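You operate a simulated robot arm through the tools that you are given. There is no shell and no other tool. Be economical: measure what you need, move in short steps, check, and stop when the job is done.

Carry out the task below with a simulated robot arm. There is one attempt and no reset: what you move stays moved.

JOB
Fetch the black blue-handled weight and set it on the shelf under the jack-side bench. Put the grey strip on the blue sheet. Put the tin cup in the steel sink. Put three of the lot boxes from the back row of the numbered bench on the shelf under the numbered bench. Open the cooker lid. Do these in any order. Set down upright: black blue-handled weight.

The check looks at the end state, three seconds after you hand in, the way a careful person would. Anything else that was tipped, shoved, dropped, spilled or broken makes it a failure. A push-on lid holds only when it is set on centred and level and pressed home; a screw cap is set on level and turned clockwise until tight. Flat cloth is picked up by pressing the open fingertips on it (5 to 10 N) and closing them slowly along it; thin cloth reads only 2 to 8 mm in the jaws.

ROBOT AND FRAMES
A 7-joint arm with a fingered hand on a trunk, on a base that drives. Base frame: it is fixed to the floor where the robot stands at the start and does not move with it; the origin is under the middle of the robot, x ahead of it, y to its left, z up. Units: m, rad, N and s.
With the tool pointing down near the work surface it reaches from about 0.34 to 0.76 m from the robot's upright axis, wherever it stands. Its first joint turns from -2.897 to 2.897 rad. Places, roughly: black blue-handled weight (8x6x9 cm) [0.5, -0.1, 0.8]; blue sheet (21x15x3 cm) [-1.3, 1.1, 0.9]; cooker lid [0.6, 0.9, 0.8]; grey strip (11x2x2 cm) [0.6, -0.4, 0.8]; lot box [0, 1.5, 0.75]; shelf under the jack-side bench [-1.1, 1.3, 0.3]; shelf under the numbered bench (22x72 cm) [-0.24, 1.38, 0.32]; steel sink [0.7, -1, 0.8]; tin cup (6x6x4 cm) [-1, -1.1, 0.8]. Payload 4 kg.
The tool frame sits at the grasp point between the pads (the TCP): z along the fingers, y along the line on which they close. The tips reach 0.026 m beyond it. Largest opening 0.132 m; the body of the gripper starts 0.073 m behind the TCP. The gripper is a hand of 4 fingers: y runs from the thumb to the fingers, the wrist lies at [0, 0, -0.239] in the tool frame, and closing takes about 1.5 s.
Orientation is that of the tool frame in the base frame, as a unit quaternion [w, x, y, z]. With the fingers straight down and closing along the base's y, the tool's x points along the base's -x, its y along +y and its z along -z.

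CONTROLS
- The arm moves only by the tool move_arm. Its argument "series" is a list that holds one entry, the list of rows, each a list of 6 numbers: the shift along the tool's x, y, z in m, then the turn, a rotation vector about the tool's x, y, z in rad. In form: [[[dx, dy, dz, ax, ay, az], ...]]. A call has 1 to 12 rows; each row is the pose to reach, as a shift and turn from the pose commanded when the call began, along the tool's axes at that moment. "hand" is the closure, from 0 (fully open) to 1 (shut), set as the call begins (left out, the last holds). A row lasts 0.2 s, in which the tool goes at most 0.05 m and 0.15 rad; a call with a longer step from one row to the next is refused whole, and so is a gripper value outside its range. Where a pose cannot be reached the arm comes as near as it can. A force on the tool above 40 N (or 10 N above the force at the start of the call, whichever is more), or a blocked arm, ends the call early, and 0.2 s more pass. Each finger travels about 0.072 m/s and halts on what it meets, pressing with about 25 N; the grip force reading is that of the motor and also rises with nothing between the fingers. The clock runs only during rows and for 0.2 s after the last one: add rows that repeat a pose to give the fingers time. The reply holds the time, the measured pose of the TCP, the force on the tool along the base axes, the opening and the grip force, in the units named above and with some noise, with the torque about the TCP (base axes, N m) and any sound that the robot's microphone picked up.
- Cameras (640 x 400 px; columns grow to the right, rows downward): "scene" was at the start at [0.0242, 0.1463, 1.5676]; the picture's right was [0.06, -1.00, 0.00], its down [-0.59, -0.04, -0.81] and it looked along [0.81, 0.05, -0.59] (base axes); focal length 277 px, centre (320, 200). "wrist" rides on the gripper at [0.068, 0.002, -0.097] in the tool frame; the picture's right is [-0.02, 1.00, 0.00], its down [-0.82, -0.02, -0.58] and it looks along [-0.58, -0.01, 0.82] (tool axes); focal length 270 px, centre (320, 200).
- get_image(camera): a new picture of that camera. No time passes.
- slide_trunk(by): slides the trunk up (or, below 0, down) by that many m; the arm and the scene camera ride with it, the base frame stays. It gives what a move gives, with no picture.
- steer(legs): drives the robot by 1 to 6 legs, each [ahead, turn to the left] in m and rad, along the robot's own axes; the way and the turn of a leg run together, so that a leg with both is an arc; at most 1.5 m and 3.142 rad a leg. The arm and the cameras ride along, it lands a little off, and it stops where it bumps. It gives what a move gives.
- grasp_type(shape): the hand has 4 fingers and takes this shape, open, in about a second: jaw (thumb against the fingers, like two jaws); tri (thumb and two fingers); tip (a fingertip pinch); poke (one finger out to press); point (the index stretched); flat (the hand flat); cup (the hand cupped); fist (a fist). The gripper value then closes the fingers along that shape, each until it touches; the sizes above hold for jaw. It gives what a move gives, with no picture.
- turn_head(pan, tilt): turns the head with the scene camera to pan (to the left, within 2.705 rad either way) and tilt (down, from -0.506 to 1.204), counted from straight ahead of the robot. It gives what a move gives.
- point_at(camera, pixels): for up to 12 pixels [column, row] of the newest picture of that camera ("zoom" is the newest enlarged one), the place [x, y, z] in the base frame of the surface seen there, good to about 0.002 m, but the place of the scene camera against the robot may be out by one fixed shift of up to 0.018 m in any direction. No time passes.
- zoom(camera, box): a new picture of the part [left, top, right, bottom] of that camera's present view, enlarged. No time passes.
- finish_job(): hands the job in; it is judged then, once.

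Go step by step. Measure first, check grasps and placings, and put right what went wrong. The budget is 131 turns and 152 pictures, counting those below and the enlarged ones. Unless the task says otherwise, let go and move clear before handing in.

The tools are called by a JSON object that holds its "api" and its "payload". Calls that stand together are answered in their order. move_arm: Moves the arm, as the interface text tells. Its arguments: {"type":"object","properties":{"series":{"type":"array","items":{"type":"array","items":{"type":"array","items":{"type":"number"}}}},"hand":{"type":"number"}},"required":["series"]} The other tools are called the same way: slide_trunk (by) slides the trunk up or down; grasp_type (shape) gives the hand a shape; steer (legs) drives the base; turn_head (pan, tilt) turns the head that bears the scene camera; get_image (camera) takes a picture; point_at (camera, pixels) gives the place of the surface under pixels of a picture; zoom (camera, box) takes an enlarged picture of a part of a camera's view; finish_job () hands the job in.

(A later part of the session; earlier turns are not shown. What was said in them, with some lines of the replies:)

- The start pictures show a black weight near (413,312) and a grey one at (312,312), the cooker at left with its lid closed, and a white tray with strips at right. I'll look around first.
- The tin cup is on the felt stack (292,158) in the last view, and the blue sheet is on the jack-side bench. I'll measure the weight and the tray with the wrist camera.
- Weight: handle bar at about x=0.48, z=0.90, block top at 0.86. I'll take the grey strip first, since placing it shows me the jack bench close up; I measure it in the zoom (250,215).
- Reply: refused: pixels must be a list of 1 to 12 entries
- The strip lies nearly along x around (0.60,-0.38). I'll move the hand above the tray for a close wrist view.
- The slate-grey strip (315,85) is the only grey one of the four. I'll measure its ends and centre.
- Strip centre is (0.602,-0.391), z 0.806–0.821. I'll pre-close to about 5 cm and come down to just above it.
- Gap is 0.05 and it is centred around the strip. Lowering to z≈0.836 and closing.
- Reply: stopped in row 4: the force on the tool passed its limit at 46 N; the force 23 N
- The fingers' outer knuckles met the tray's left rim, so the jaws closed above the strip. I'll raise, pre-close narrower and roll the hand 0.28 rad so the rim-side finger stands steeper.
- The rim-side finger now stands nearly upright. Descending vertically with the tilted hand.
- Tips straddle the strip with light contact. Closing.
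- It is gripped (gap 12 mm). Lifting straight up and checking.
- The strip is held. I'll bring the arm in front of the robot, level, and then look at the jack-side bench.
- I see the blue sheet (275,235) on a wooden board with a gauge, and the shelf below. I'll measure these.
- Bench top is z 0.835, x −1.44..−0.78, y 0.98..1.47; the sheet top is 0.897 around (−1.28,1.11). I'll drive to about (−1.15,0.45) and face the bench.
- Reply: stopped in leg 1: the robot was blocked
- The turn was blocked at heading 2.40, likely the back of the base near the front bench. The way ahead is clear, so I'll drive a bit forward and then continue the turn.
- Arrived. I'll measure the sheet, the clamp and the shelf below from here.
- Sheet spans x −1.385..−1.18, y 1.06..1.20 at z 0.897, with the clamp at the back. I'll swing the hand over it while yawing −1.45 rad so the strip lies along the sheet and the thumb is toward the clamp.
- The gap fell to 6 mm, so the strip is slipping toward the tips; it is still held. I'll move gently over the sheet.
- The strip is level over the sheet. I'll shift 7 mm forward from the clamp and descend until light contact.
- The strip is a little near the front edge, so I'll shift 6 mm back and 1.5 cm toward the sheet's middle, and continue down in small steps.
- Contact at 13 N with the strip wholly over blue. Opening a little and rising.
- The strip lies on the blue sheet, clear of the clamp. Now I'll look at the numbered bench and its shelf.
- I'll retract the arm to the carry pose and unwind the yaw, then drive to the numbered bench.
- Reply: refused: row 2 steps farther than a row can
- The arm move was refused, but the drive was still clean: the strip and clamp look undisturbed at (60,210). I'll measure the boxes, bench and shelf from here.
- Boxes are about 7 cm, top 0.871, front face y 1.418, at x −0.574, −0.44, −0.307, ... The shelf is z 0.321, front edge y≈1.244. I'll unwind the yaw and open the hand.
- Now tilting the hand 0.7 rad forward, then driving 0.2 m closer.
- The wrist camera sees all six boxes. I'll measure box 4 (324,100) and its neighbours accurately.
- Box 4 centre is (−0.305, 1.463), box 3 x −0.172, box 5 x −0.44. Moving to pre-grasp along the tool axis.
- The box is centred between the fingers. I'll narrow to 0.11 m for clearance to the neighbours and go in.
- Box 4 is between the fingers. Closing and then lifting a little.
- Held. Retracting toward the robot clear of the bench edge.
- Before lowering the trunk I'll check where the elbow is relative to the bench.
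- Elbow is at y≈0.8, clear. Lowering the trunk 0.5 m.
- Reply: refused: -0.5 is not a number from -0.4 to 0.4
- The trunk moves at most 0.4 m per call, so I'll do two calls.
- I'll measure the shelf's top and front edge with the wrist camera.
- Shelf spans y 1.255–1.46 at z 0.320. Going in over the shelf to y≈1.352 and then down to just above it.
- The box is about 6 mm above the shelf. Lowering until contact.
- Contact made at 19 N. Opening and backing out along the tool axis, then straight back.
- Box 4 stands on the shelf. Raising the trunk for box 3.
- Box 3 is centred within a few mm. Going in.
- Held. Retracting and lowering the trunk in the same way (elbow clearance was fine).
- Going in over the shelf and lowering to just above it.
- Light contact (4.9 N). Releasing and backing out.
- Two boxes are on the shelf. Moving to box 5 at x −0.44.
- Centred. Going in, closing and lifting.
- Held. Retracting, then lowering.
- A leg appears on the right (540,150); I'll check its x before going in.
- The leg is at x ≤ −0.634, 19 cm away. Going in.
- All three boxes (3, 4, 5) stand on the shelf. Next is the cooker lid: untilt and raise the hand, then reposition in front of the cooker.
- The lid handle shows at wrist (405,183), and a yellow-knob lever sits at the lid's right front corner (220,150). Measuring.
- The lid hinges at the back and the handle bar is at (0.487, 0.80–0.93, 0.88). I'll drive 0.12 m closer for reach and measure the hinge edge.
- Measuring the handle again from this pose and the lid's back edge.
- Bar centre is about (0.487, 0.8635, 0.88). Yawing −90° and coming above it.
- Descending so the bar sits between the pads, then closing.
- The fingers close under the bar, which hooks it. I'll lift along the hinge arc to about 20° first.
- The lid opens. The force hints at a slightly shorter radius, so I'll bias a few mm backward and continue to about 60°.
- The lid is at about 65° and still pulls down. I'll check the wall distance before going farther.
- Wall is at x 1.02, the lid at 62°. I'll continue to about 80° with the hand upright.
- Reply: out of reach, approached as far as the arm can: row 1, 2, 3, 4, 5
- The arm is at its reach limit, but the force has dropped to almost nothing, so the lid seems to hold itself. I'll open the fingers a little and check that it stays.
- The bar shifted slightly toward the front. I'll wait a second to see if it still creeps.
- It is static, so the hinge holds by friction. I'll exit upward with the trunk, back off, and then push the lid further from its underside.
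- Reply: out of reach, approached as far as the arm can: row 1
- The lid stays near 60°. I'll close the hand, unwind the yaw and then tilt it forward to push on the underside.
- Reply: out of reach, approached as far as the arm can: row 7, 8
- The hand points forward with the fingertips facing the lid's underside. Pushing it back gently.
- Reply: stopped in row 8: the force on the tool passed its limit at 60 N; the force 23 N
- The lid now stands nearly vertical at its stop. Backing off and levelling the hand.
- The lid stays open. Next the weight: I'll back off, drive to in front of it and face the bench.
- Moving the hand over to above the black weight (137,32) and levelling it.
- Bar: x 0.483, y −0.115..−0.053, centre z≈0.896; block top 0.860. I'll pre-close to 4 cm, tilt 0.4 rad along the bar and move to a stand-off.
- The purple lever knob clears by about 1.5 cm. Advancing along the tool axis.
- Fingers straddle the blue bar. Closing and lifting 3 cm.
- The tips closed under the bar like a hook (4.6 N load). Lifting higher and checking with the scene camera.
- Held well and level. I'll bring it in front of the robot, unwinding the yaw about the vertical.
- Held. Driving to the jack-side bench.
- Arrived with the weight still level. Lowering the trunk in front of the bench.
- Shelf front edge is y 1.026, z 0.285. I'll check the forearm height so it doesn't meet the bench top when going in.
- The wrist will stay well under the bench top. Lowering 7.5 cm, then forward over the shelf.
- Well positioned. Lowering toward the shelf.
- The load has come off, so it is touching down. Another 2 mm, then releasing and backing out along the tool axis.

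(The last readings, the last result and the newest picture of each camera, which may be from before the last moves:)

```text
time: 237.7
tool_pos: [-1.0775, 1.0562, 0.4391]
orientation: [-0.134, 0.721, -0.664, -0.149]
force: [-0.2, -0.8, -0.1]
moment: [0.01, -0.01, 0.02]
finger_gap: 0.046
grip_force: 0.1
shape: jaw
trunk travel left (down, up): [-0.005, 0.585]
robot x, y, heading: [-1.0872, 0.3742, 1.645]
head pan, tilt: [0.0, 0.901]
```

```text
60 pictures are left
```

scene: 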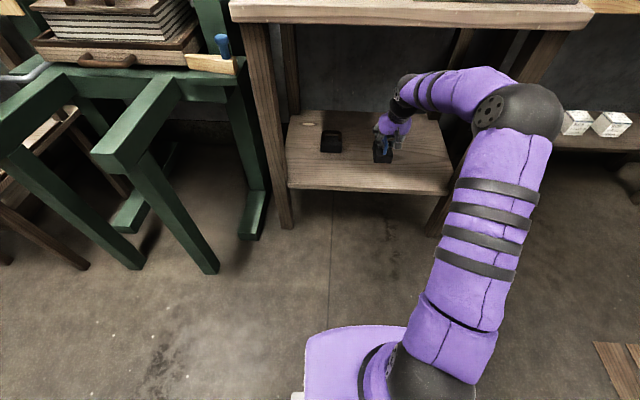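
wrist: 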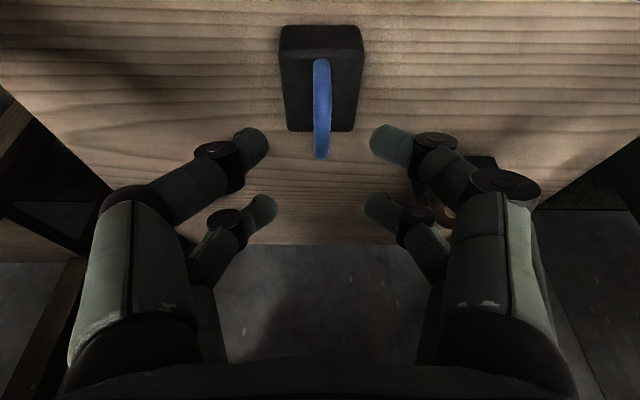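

The weight stands upright on the shelf. Backing straight out and raising the trunk.

{"api": "move_arm", "payload": {"series": [[[0.035, 0, -0.02, 0, 0, 0], [0.07, 0, -0.04, 0, 0, 0], [0.105, 0, -0.06, 0, 0, 0], [0.14, 0, -0.08, 0, 0, 0], [0.175, 0, -0.1, 0, 0, 0], [0.21, 0, -0.121, 0, 0, 0]]]}}

{"api": "slide_trunk", "payload": {"by": 0.4}}

{"api": "slide_trunk", "payload": {"by": 0.18}}

{"api": "turn_head", "payload": {"pan": 2.3, "tilt": 0.5}}

{"api": "get_image", "payload": {"camera": "scene"}}

```text
time: 239.1
tool_pos: [-1.0558, 0.8185, 0.4731]
orientation: [-0.134, 0.72, -0.664, -0.147]
force: [-0.1, 0.6, 0.0]
moment: [-0.01, -0.02, -0.02]
finger_gap: 0.0458
grip_force: 0.2
shape: jaw
trunk travel left (down, up): [-0.005, 0.585]
robot x, y, heading: [-1.0887, 0.3702, 1.641]
head pan, tilt: [0.0, 0.901]
```

```text
time: 242.9
tool_pos: [-1.0562, 0.8188, 0.8736]
orientation: [-0.134, 0.721, -0.664, -0.147]
force: [-0.7, 0.1, -0.5]
moment: [-0.01, -0.01, 0.02]
finger_gap: 0.0457
grip_force: 0.1
shape: jaw
trunk travel left (down, up): [-0.405, 0.185]
robot x, y, heading: [-1.0849, 0.3672, 1.64]
head pan, tilt: [0.0, 0.901]
```

```text
time: 244.9
tool_pos: [-1.0556, 0.82, 1.0523]
orientation: [-0.134, 0.721, -0.664, -0.148]
force: [-0.1, -0.1, 0.6]
moment: [0.01, -0.01, 0.01]
finger_gap: 0.0461
grip_force: 0.1
shape: jaw
trunk travel left (down, up): [-0.585, 0.005]
robot x, y, heading: [-1.0909, 0.3691, 1.642]
head pan, tilt: [0.0, 0.901]
```

```text
time: 247.1
tool_pos: [-1.056, 0.8204, 1.0532]
orientation: [-0.134, 0.721, -0.663, -0.148]
force: [-0.9, -0.1, -0.2]
moment: [0.0, 0.0, 0.0]
finger_gap: 0.0457
grip_force: 0.1
shape: jaw
trunk travel left (down, up): [-0.585, 0.005]
robot x, y, heading: [-1.0893, 0.3676, 1.642]
head pan, tilt: [2.3, 0.499]
```

```text
59 pictures are left
```

scene: 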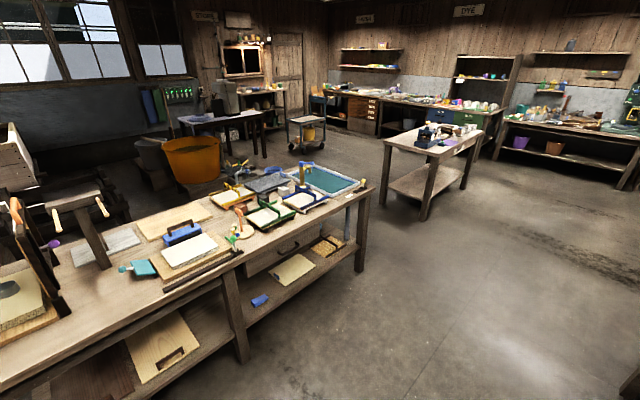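

I'll look a bit further round for the cup at (−1, −1.1), and untilt the hand.

{"api": "turn_head", "payload": {"pan": 2.7, "tilt": 0.6}}

{"api": "get_image", "payload": {"camera": "scene"}}

{"api": "move_arm", "payload": {"series": [[[-0.01, 0, -0.03, 0, 0.13, 0], [-0.02, 0, -0.06, 0, 0.27, 0], [-0.02, 0, -0.09, 0, 0.4, 0]]], "hand": 0}}

```text
time: 247.9
tool_pos: [-1.0555, 0.8199, 1.0534]
orientation: [-0.134, 0.721, -0.664, -0.147]
force: [0.8, 0.9, -0.3]
moment: [-0.01, 0.01, 0.01]
finger_gap: 0.0456
grip_force: 0.0
shape: jaw
trunk travel left (down, up): [-0.585, 0.005]
robot x, y, heading: [-1.087, 0.3708, 1.64]
head pan, tilt: [2.7, 0.6]
```

```text
58 pictures are left
```

scene: 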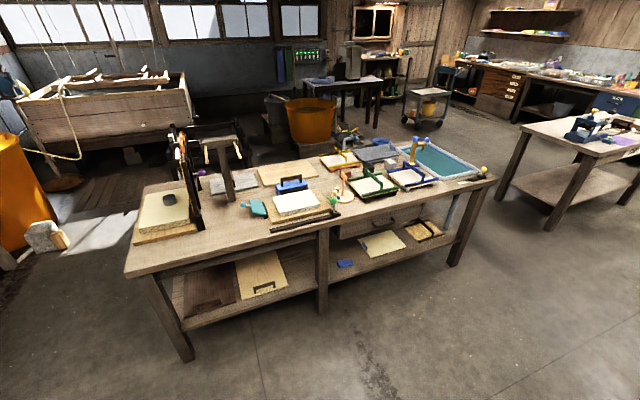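

```text
time: 248.8
tool_pos: [-1.0553, 0.803, 1.1453]
orientation: [0.002, 0.736, -0.677, -0.002]
force: [-0.1, -0.8, 0.5]
moment: [0.03, -0.02, -0.04]
finger_gap: 0.1321
grip_force: 0.0
shape: jaw
trunk travel left (down, up): [-0.585, 0.005]
robot x, y, heading: [-1.09, 0.3678, 1.639]
head pan, tilt: [2.7, 0.6]
```

The cup candidate is at (170,198). Zooming and measuring.

{"api": "zoom", "payload": {"camera": "scene", "box": [110, 130, 270, 290]}}

{"api": "point_at", "payload": {"camera": "scene", "pixels": [[170, 198], [170, 195], [128, 272], [490, 178], [180, 355], [140, 190], [190, 150], [160, 215], [325, 225]]}}

```text
2.50 times, centred on (190, 210) of scene
```

zoom: 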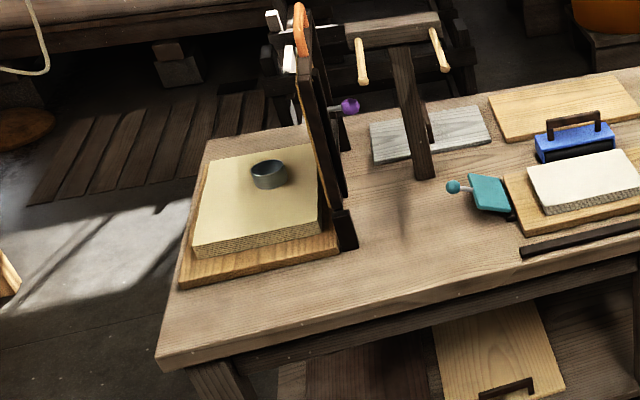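

```text
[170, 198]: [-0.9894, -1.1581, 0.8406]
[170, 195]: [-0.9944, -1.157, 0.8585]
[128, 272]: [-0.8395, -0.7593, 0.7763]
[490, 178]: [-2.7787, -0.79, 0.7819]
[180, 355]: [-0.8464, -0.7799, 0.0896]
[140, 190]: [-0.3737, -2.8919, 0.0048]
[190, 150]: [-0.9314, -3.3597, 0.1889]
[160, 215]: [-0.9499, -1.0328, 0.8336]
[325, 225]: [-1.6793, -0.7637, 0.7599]
```

The cup is near (−0.99, −1.15), z 0.835–0.87, with a standing frame beyond it at x≈−1.1. I'll drive to the table's end, facing −x.

{"api": "steer", "payload": {"legs": [[0, -2.296], [0.93, 0], [0, -0.915], [0.88, 0], [0, -1.571]]}}

{"api": "turn_head", "payload": {"pan": 0, "tilt": 0.7}}

{"api": "get_image", "payload": {"camera": "scene"}}

{"api": "get_image", "payload": {"camera": "wrist"}}

```text
time: 270.5
tool_pos: [-0.7351, -0.976, 1.1454]
orientation: [0.002, 1.0, 0.026, -0.001]
force: [0.0, -0.1, 1.0]
moment: [0.0, 0.01, 0.01]
finger_gap: 0.1314
grip_force: 0.1
shape: jaw
trunk travel left (down, up): [-0.585, 0.005]
robot x, y, heading: [-0.3013, -1.025, -3.1]
head pan, tilt: [2.7, 0.6]
```

```text
time: 272.9
tool_pos: [-0.736, -0.9755, 1.1444]
orientation: [0.002, 1.0, 0.026, -0.001]
force: [0.5, -0.7, 1.0]
moment: [-0.01, 0.0, -0.01]
finger_gap: 0.1318
grip_force: 0.0
shape: jaw
trunk travel left (down, up): [-0.585, 0.005]
robot x, y, heading: [-0.3019, -1.0276, -3.101]
head pan, tilt: [0.0, 0.7]
```

```text
56 pictures are left
```

scene: 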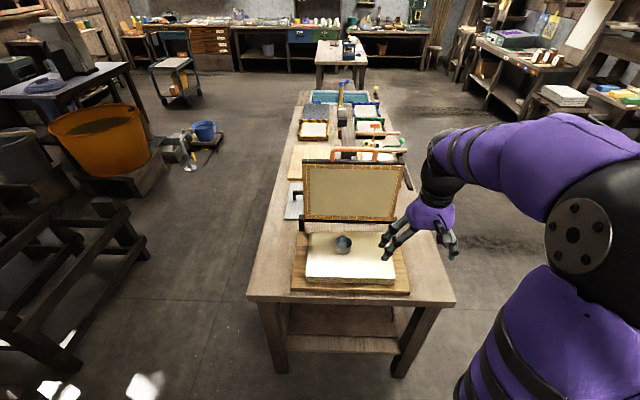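

```text
55 pictures are left
```

wrist: 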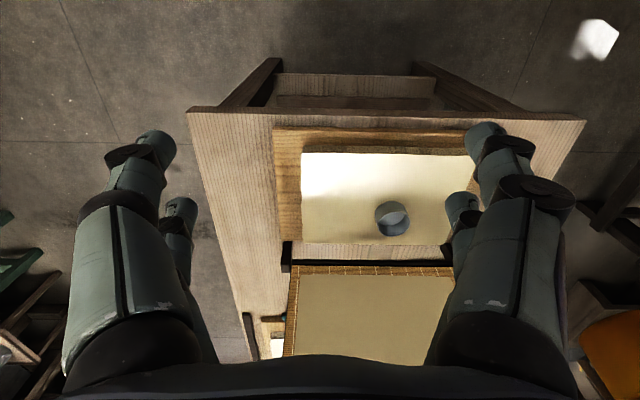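

{"api": "point_at", "payload": {"camera": "wrist", "pixels": [[393, 204], [380, 215], [406, 215], [393, 228], [393, 215], [360, 215], [350, 250], [350, 270], [350, 330], [350, 160]]}}

{"api": "zoom", "payload": {"camera": "wrist", "box": [270, 110, 510, 280]}}

```text
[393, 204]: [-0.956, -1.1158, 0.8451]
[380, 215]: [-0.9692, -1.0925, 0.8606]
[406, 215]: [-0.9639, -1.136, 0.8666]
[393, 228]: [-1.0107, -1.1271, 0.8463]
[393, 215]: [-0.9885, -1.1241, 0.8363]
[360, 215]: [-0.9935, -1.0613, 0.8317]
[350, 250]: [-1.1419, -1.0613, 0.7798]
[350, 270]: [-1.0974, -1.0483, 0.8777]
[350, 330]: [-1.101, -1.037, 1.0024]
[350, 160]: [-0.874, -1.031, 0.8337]
```

```text
2.35 times, centred on (390, 195) of wrist
```

zoom: 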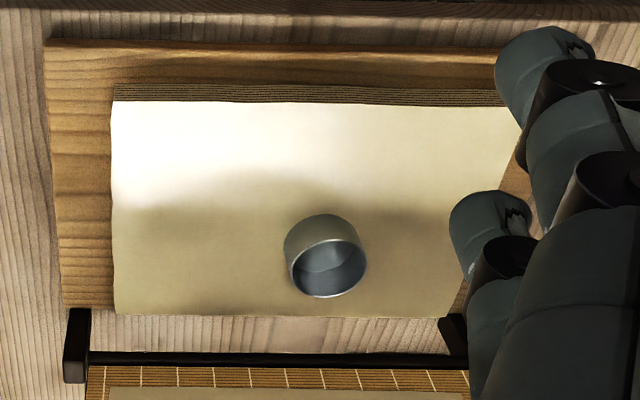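

The cup centre is about (−0.984, −1.119), rim 0.872, felt 0.832, and the frame plane at x −1.10 is clear. Moving above it.

{"api": "move_arm", "payload": {"series": [[[-0.037, 0.019, 0.0, 0, 0, 0], [-0.073, 0.037, 0.015, 0, 0, 0], [-0.11, 0.056, 0.035, 0, 0, 0], [-0.146, 0.075, 0.06, 0, 0, 0], [-0.182, 0.093, 0.085, 0, 0, 0], [-0.219, 0.112, 0.11, 0, 0, 0], [-0.255, 0.13, 0.135, 0, 0, 0], [-0.255, 0.13, 0.18, 0, 0, 0], [-0.255, 0.13, 0.18, 0, 0, 0]]], "hand": 0.2}}

{"api": "get_image", "payload": {"camera": "wrist"}}

```text
time: 274.9
tool_pos: [-0.9842, -1.1217, 0.9698]
orientation: [0.001, 1.0, 0.027, -0.001]
force: [-0.7, 0.4, 0.1]
moment: [0.02, 0.03, 0.0]
finger_gap: 0.1058
grip_force: 0.0
shape: jaw
trunk travel left (down, up): [-0.585, 0.005]
robot x, y, heading: [-0.3024, -1.0216, -3.102]
head pan, tilt: [0.0, 0.7]
```

```text
53 pictures are left
```

wrist: 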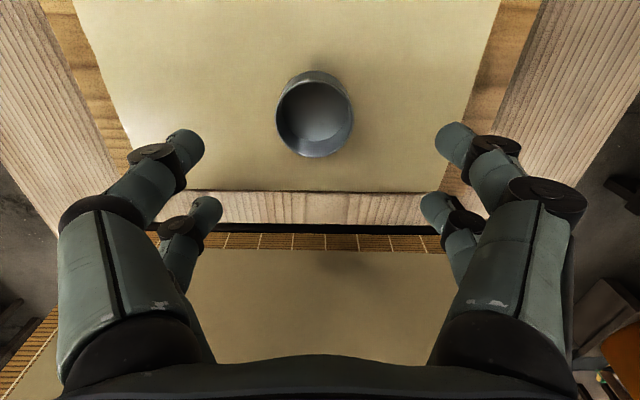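

{"api": "point_at", "payload": {"camera": "wrist", "pixels": [[315, 76], [315, 154], [278, 110], [351, 110], [315, 120]]}}

```text
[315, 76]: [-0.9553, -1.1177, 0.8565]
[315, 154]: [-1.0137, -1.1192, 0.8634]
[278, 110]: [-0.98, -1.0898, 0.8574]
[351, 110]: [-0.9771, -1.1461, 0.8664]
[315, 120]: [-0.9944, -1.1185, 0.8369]
```

The cup is centred at (−0.984, −1.118). Descending and gripping.

{"api": "move_arm", "payload": {"series": [[[0, -0.0035, 0.04, 0, 0, 0], [0, -0.0035, 0.08, 0, 0, 0], [0, -0.0035, 0.108, 0, 0, 0], [0, -0.0035, 0.108, 0, 0, 0]]]}}

{"api": "move_arm", "payload": {"series": [[[0, 0, 0, 0, 0, 0], [0, 0, 0, 0, 0, 0], [0, 0, 0, 0, 0, 0], [0, 0, 0, 0, 0, 0], [0, 0, 0, 0, 0, 0], [0, 0, -0.02, 0, 0, 0], [0, 0, -0.06, 0, 0, 0], [0, 0, -0.1, 0, 0, 0]]], "hand": 1}}

{"api": "get_image", "payload": {"camera": "wrist"}}

```text
time: 275.9
tool_pos: [-0.9835, -1.1159, 0.8578]
orientation: [0.002, 1.0, 0.027, 0.0]
force: [-0.3, -0.9, 1.6]
moment: [0.12, -0.01, 0.01]
finger_gap: 0.1059
grip_force: 0.1
shape: jaw
trunk travel left (down, up): [-0.585, 0.005]
robot x, y, heading: [-0.3024, -1.0204, -3.099]
head pan, tilt: [0.0, 0.7]
```

```text
time: 277.7
tool_pos: [-0.9868, -1.117, 0.957]
orientation: [0.001, 1.0, 0.026, 0.0]
force: [0.2, 0.0, -0.1]
moment: [-0.01, -0.01, -0.02]
finger_gap: 0.0412
grip_force: 25.1
shape: jaw
trunk travel left (down, up): [-0.585, 0.005]
robot x, y, heading: [-0.3021, -1.0208, -3.099]
head pan, tilt: [0.0, 0.7]
```

```text
52 pictures are left
```

wrist: 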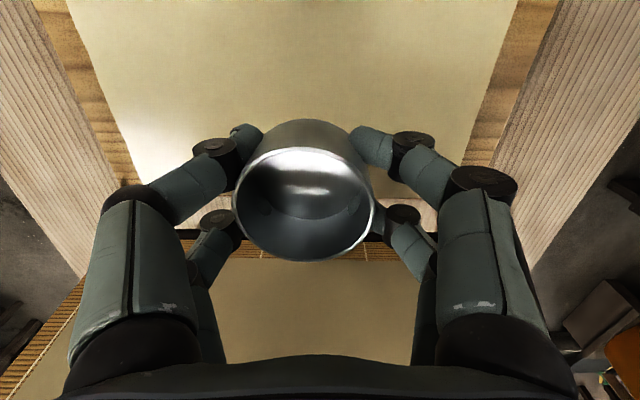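

Cup held. Lifting, retracting, and then turning to look at the sink.

{"api": "move_arm", "payload": {"series": [[[0.01, 0, -0.045, 0, 0, 0], [0.035, -0.01, -0.085, 0, 0, 0], [0.065, -0.025, -0.12, 0, 0, 0], [0.1, -0.04, -0.15, 0, 0, 0], [0.14, -0.055, -0.17, 0, 0, 0], [0.18, -0.07, -0.18, 0, 0, 0], [0.22, -0.085, -0.18, 0, 0, 0], [0.25, -0.09, -0.18, 0, 0, 0]]]}}

{"api": "turn_head", "payload": {"pan": 2.6, "tilt": 0.7}}

{"api": "get_image", "payload": {"camera": "scene"}}

{"api": "get_image", "payload": {"camera": "wrist"}}

```text
time: 279.5
tool_pos: [-0.7363, -1.0147, 1.1357]
orientation: [0.002, 1.0, 0.026, -0.001]
force: [-0.4, -0.5, -0.3]
moment: [0.01, 0.03, 0.01]
finger_gap: 0.0412
grip_force: 25.8
shape: jaw
trunk travel left (down, up): [-0.585, 0.005]
robot x, y, heading: [-0.302, -1.0229, -3.1]
head pan, tilt: [0.0, 0.7]
```

```text
time: 281.8
tool_pos: [-0.739, -1.014, 1.1352]
orientation: [0.001, 1.0, 0.026, -0.001]
force: [0.6, 0.2, 1.2]
moment: [-0.02, -0.01, -0.02]
finger_gap: 0.0411
grip_force: 25.4
shape: jaw
trunk travel left (down, up): [-0.585, 0.005]
robot x, y, heading: [-0.3004, -1.0232, -3.102]
head pan, tilt: [2.601, 0.7]
```

```text
51 pictures are left
```

scene: 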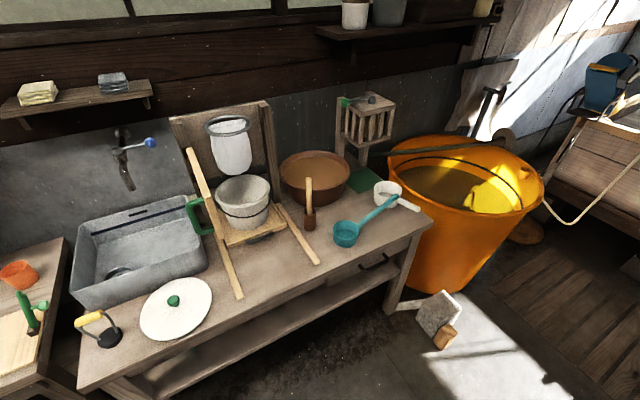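

```text
50 pictures are left
```

wrist: 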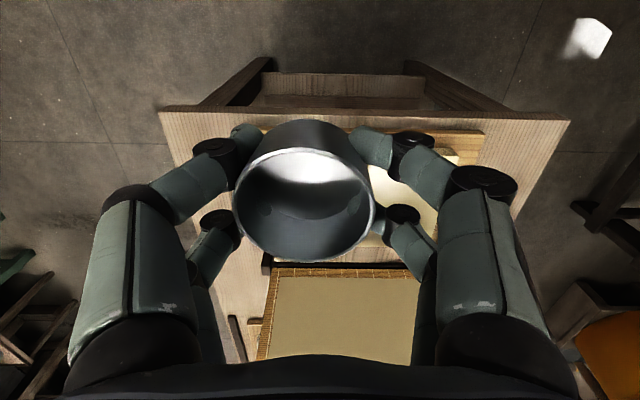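

The sink is at (140,250), with a faucet above its back and a white disc in front. Measuring.

{"api": "point_at", "payload": {"camera": "scene", "pixels": [[140, 255], [120, 270], [75, 300], [205, 265], [90, 230], [190, 200], [130, 185], [152, 143], [175, 300], [105, 320], [140, 360], [120, 215]]}}

{"api": "zoom", "payload": {"camera": "scene", "box": [50, 110, 250, 350]}}

```text
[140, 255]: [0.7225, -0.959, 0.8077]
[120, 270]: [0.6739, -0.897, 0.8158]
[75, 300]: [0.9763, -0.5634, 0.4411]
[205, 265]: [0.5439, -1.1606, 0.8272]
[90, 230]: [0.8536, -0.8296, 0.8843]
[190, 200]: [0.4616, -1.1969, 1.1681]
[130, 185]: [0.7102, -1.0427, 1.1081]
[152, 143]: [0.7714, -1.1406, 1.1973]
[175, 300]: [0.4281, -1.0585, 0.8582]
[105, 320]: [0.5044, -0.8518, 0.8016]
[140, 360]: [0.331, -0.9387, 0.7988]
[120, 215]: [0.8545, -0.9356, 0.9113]
```

```text
1.67 times, centred on (150, 230) of scene
```

zoom: 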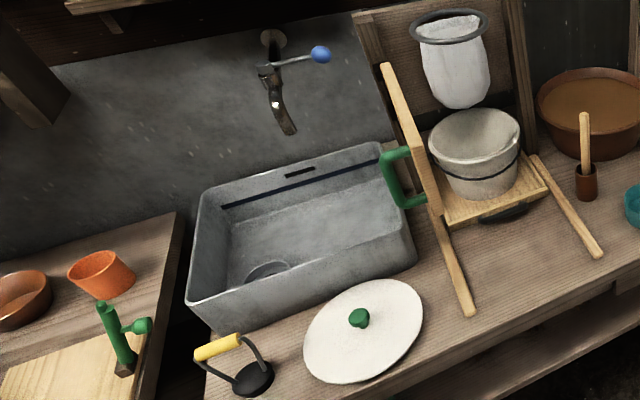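

Sink floor is z≈0.81, interior roughly x 0.55–0.85, y −1.14..−0.83, rim 0.91; the faucet tip is at (0.71,−1.04,1.11). I'll turn and stand at about (−0.09,−0.95).

{"api": "steer", "payload": {"legs": [[0, -2.86], [0.2, 0], [0, -0.323]]}}

{"api": "turn_head", "payload": {"pan": 0, "tilt": 0.75}}

{"api": "get_image", "payload": {"camera": "scene"}}

{"api": "get_image", "payload": {"camera": "wrist"}}

```text
time: 291.7
tool_pos: [0.3208, -0.9307, 1.1339]
orientation: [0.001, -0.052, 0.999, 0.002]
force: [0.1, -0.9, -0.9]
moment: [0.0, 0.01, 0.03]
finger_gap: 0.0398
grip_force: 25.2
shape: jaw
trunk travel left (down, up): [-0.585, 0.005]
robot x, y, heading: [-0.1143, -0.9478, 0.089]
head pan, tilt: [2.601, 0.7]
```

```text
time: 294.1
tool_pos: [0.3187, -0.9327, 1.134]
orientation: [0.001, -0.052, 0.999, 0.002]
force: [0.1, 0.6, -0.9]
moment: [-0.01, 0.01, -0.02]
finger_gap: 0.04
grip_force: 25.1
shape: jaw
trunk travel left (down, up): [-0.585, 0.005]
robot x, y, heading: [-0.116, -0.9454, 0.084]
head pan, tilt: [0.0, 0.75]
```

```text
48 pictures are left
```

scene: 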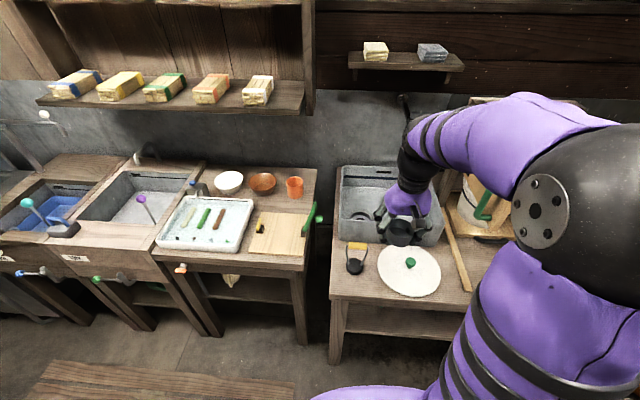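

```text
47 pictures are left
```

wrist: 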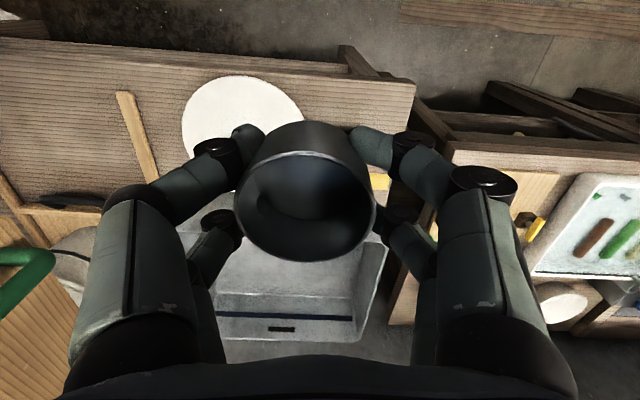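

Measuring the sink interior with the wrist camera.

{"api": "point_at", "payload": {"camera": "wrist", "pixels": [[290, 280], [290, 330], [375, 250], [240, 270], [340, 280], [365, 330], [340, 300], [225, 330]]}}

{"api": "zoom", "payload": {"camera": "scene", "box": [320, 80, 480, 300]}}

{"api": "point_at", "payload": {"camera": "scene", "pixels": [[360, 219], [340, 222], [355, 170], [350, 200], [368, 190], [404, 100], [335, 235], [440, 240]]}}

```text
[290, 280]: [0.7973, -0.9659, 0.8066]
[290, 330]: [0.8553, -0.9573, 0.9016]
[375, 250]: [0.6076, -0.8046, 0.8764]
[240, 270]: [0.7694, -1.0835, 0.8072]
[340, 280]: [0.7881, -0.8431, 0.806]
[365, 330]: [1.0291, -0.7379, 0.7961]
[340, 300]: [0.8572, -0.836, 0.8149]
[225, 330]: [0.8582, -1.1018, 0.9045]
```

```text
1.82 times, centred on (400, 190) of scene
```

zoom: 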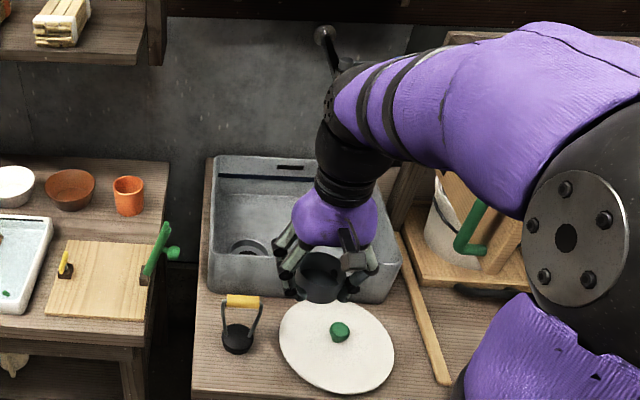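

```text
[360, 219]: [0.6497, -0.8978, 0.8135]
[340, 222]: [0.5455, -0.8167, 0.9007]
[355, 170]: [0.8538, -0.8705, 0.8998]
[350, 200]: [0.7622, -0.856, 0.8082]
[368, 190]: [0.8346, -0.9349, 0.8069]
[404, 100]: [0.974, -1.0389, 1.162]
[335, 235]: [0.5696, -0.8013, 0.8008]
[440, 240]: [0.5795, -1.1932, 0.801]
```

Sink: x 0.55–0.855, y −1.15..−0.81, floor 0.807, rim 0.90, drain at (0.65,−0.90). Target is (0.63,−0.97), clear of drain and faucet.

{"api": "move_arm", "payload": {"series": [[[-0.0436, -0.01, 0, 0, 0, 0], [-0.087, -0.02, 0, 0, 0, 0], [-0.131, -0.03, 0, 0, 0, 0], [-0.1745, -0.04, 0, 0, 0, 0], [-0.218, -0.05, 0, 0, 0, 0], [-0.262, -0.06, 0, 0, 0, 0], [-0.3053, -0.07, 0.01, 0, 0, 0], [-0.3053, -0.07, 0.05, 0, 0, 0], [-0.3053, -0.07, 0.09, 0, 0, 0], [-0.3053, -0.07, 0.13, 0, 0, 0], [-0.3053, -0.07, 0.13, 0, 0, 0]]]}}

{"api": "get_image", "payload": {"camera": "wrist"}}

{"api": "get_image", "payload": {"camera": "scene"}}

```text
time: 296.5
tool_pos: [0.6287, -0.9675, 1.0022]
orientation: [0.001, -0.052, 0.999, 0.001]
force: [-0.1, 0.8, -0.5]
moment: [0.02, 0.0, 0.0]
finger_gap: 0.0392
grip_force: 24.7
shape: jaw
out of reach, approached as far as the arm can: row 7, 8
trunk travel left (down, up): [-0.585, 0.005]
robot x, y, heading: [-0.1188, -0.9452, 0.089]
head pan, tilt: [0.0, 0.75]
```

```text
45 pictures are left
```

wrist: 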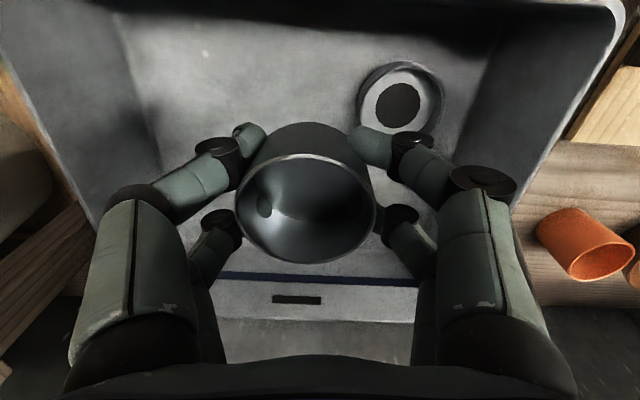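

```text
44 pictures are left
```

scene: 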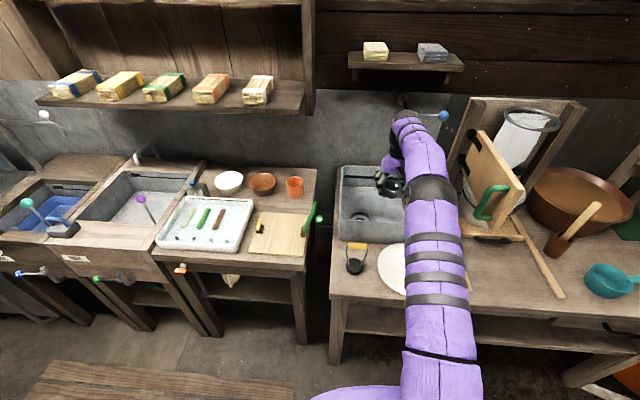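

Clear. Descending toward the sink floor with a 1 cm shift inward for camera clearance over the rim.

{"api": "move_arm", "payload": {"series": [[[-0.005, 0, 0.04, 0, 0, 0], [-0.01, 0, 0.08, 0, 0, 0], [-0.012, 0, 0.12, 0, 0, 0], [-0.012, 0, 0.15, 0, 0, 0], [-0.012, 0, 0.158, 0, 0, 0], [-0.012, 0, 0.163, 0, 0, 0]]]}}

{"api": "get_image", "payload": {"camera": "wrist"}}

```text
time: 297.9
tool_pos: [0.6408, -0.9683, 0.8413]
orientation: [0.001, -0.05, 0.999, 0.002]
force: [0.4, 0.3, -0.3]
moment: [0.02, 0.01, -0.01]
finger_gap: 0.0388
grip_force: 24.6
shape: jaw
trunk travel left (down, up): [-0.585, 0.005]
robot x, y, heading: [-0.1179, -0.9475, 0.085]
head pan, tilt: [0.0, 0.75]
```

```text
43 pictures are left
```

wrist: 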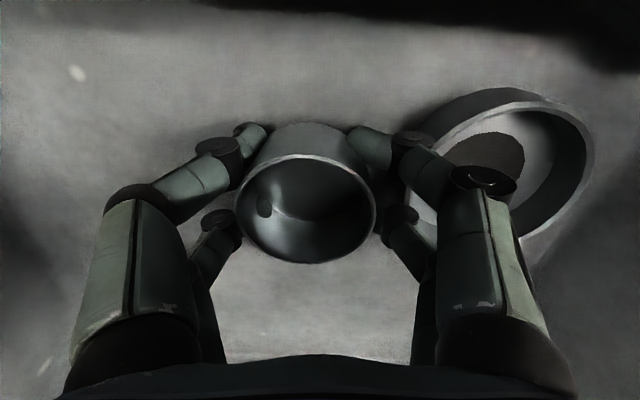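

The drain strainer ring at (520,160) is close to the right fingers, so I'll shift 2.5 cm away from it before touching down.

{"api": "move_arm", "payload": {"series": [[[0, -0.012, 0, 0, 0, 0], [0, -0.025, 0, 0, 0, 0], [0, -0.025, 0.004, 0, 0, 0], [0, -0.025, 0.007, 0, 0, 0]]]}}

```text
time: 298.9
tool_pos: [0.6437, -0.9925, 0.8358]
orientation: [0.001, -0.051, 0.999, 0.002]
force: [0.7, -0.4, 1.2]
moment: [-0.05, 0.03, 0.0]
finger_gap: 0.0386
grip_force: 24.8
shape: jaw
out of reach, approached as far as the arm can: row 4
trunk travel left (down, up): [-0.585, 0.005]
robot x, y, heading: [-0.1137, -0.9413, 0.087]
head pan, tilt: [0.0, 0.75]
```

The arm is at its reach limit, so I'll use the trunk for the last millimetres.

{"api": "slide_trunk", "payload": {"by": -0.003}}

```text
time: 299.4
tool_pos: [0.6426, -0.9932, 0.8345]
orientation: [0.002, -0.05, 0.999, 0.001]
force: [0.1, -0.4, 14.2]
moment: [-0.53, 0.18, 0.02]
finger_gap: 0.0391
grip_force: 24.9
shape: jaw
trunk travel left (down, up): [-0.582, 0.008]
robot x, y, heading: [-0.1156, -0.943, 0.089]
head pan, tilt: [0.0, 0.75]
```

Contact at 14 N. Opening to about 8 cm and rising.

{"api": "move_arm", "payload": {"series": [[[0, 0, 0, 0, 0, 0], [0, 0, 0, 0, 0, 0], [0, 0, 0, 0, 0, 0], [0, 0, 0, 0, 0, 0], [0, 0, -0.02, 0, 0, 0], [0, 0, -0.06, 0, 0, 0], [0, 0, -0.1, 0, 0, 0], [0, 0, -0.14, 0, 0, 0]]], "hand": 0.4}}

{"api": "get_image", "payload": {"camera": "wrist"}}

```text
time: 301.2
tool_pos: [0.6412, -0.992, 0.9705]
orientation: [0.0, -0.052, 0.999, 0.002]
force: [-0.6, -0.2, 0.2]
moment: [-0.01, -0.02, 0.01]
finger_gap: 0.0788
grip_force: 0.0
shape: jaw
trunk travel left (down, up): [-0.582, 0.008]
robot x, y, heading: [-0.1165, -0.949, 0.089]
head pan, tilt: [0.0, 0.75]
```

```text
42 pictures are left
```

wrist: 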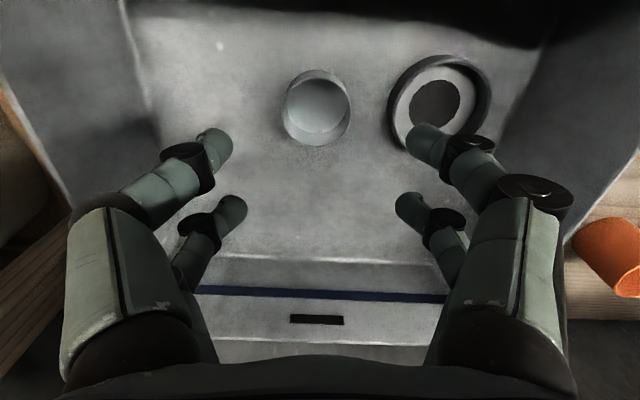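

The cup stands upright in the sink. Raising clear and retracting, then a final look around.

{"api": "move_arm", "payload": {"series": [[[0.005, 0, -0.045, 0, 0, 0], [0.015, 0, -0.085, 0, 0, 0], [0.03, 0, -0.12, 0, 0, 0], [0.07, 0.01, -0.14, 0, 0, 0], [0.11, 0.02, -0.14, 0, 0, 0], [0.15, 0.03, -0.14, 0, 0, 0], [0.19, 0.04, -0.14, 0, 0, 0], [0.23, 0.05, -0.14, 0, 0, 0], [0.27, 0.06, -0.14, 0, 0, 0]]]}}

{"api": "steer", "payload": {"legs": [[-0.25, 0]]}}

{"api": "turn_head", "payload": {"pan": 0.75, "tilt": 0.5}}

{"api": "get_image", "payload": {"camera": "scene"}}

{"api": "turn_head", "payload": {"pan": 1.8, "tilt": 0.4}}

{"api": "get_image", "payload": {"camera": "scene"}}

```text
time: 303.2
tool_pos: [0.5909, -0.9486, 1.1661]
orientation: [0.0, -0.052, 0.999, 0.001]
force: [-0.2, -0.4, -0.3]
moment: [-0.04, 0.01, -0.03]
finger_gap: 0.0788
grip_force: 0.1
shape: jaw
out of reach, approached as far as the arm can: row 3, 4, 5, 6, 7, 8, 9
trunk travel left (down, up): [-0.582, 0.008]
robot x, y, heading: [-0.1151, -0.946, 0.09]
head pan, tilt: [0.0, 0.75]
```

```text
time: 305.0
tool_pos: [0.3435, -0.9747, 1.1651]
orientation: [0.0, -0.05, 0.999, 0.002]
force: [-0.8, 0.2, 0.3]
moment: [-0.02, 0.01, -0.01]
finger_gap: 0.0789
grip_force: 0.0
shape: jaw
trunk travel left (down, up): [-0.582, 0.008]
robot x, y, heading: [-0.3663, -0.9702, 0.086]
head pan, tilt: [0.0, 0.75]
```

```text
time: 306.1
tool_pos: [0.3439, -0.9742, 1.1641]
orientation: [0.0, -0.05, 0.999, 0.002]
force: [0.1, 0.6, 0.5]
moment: [0.0, 0.02, 0.02]
finger_gap: 0.0788
grip_force: 0.1
shape: jaw
trunk travel left (down, up): [-0.582, 0.008]
robot x, y, heading: [-0.3664, -0.9656, 0.084]
head pan, tilt: [0.75, 0.499]
```

```text
41 pictures are left
```

scene: 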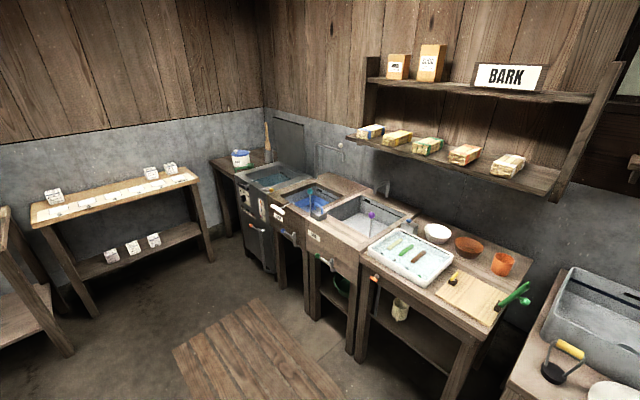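

```text
time: 307.4
tool_pos: [0.343, -0.9743, 1.1642]
orientation: [0.0, -0.049, 0.999, 0.001]
force: [-0.3, -0.3, 0.9]
moment: [-0.01, 0.01, -0.03]
finger_gap: 0.0789
grip_force: 0.0
shape: jaw
trunk travel left (down, up): [-0.582, 0.008]
robot x, y, heading: [-0.3599, -0.9655, 0.083]
head pan, tilt: [1.799, 0.4]
```

```text
40 pictures are left
```

scene: 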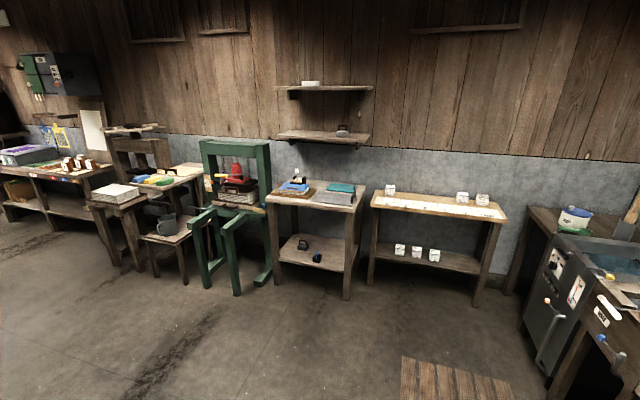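

Lid open and three boxes on the shelf are confirmed. One zoom on the jack-side bench and one on the sink.

{"api": "zoom", "payload": {"camera": "scene", "box": [255, 160, 375, 290]}}

{"api": "turn_head", "payload": {"pan": 0, "tilt": 0.6}}

{"api": "zoom", "payload": {"camera": "scene", "box": [200, 100, 480, 300]}}

```text
3.08 times, centred on (315, 225) of scene
```

zoom: 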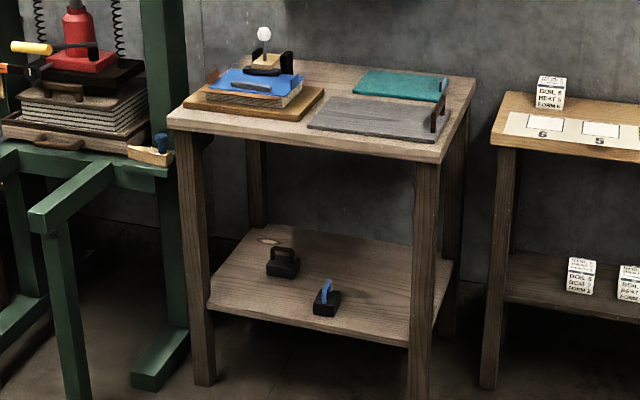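

```text
time: 309.2
tool_pos: [0.3433, -0.9737, 1.1638]
orientation: [0.0, -0.05, 0.999, 0.002]
force: [0.1, 1.0, 0.2]
moment: [0.01, -0.02, 0.01]
finger_gap: 0.079
grip_force: 0.1
shape: jaw
trunk travel left (down, up): [-0.582, 0.008]
robot x, y, heading: [-0.3664, -0.9673, 0.084]
head pan, tilt: [0.0, 0.6]
```

```text
2.00 times, centred on (340, 200) of scene
```

zoom: 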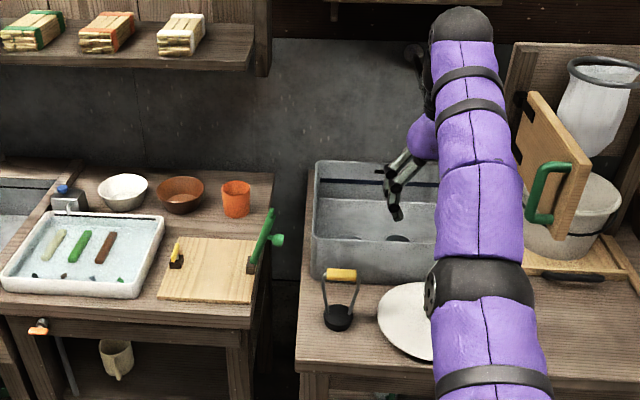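

All the goals check out in the pictures: strip on the blue sheet, weight upright on the shelf, three boxes on the shelf, lid open, cup in the sink, and the hand clear. Handing in.

{"api": "finish_job", "payload": {}}

```text
The job is handed in.
```

I've handed the job in, and my last pictures show every item done:
- **Weight:** the black blue-handled weight stands upright on the shelf under the jack-side bench.
- **Strip:** the grey strip lies on the blue sheet.
- **Tin cup:** it stands in the steel sink.
- **Lot boxes:** boxes 3, 4 and 5 are on the shelf under the numbered bench.
- **Cooker:** the lid is open and holds itself up.
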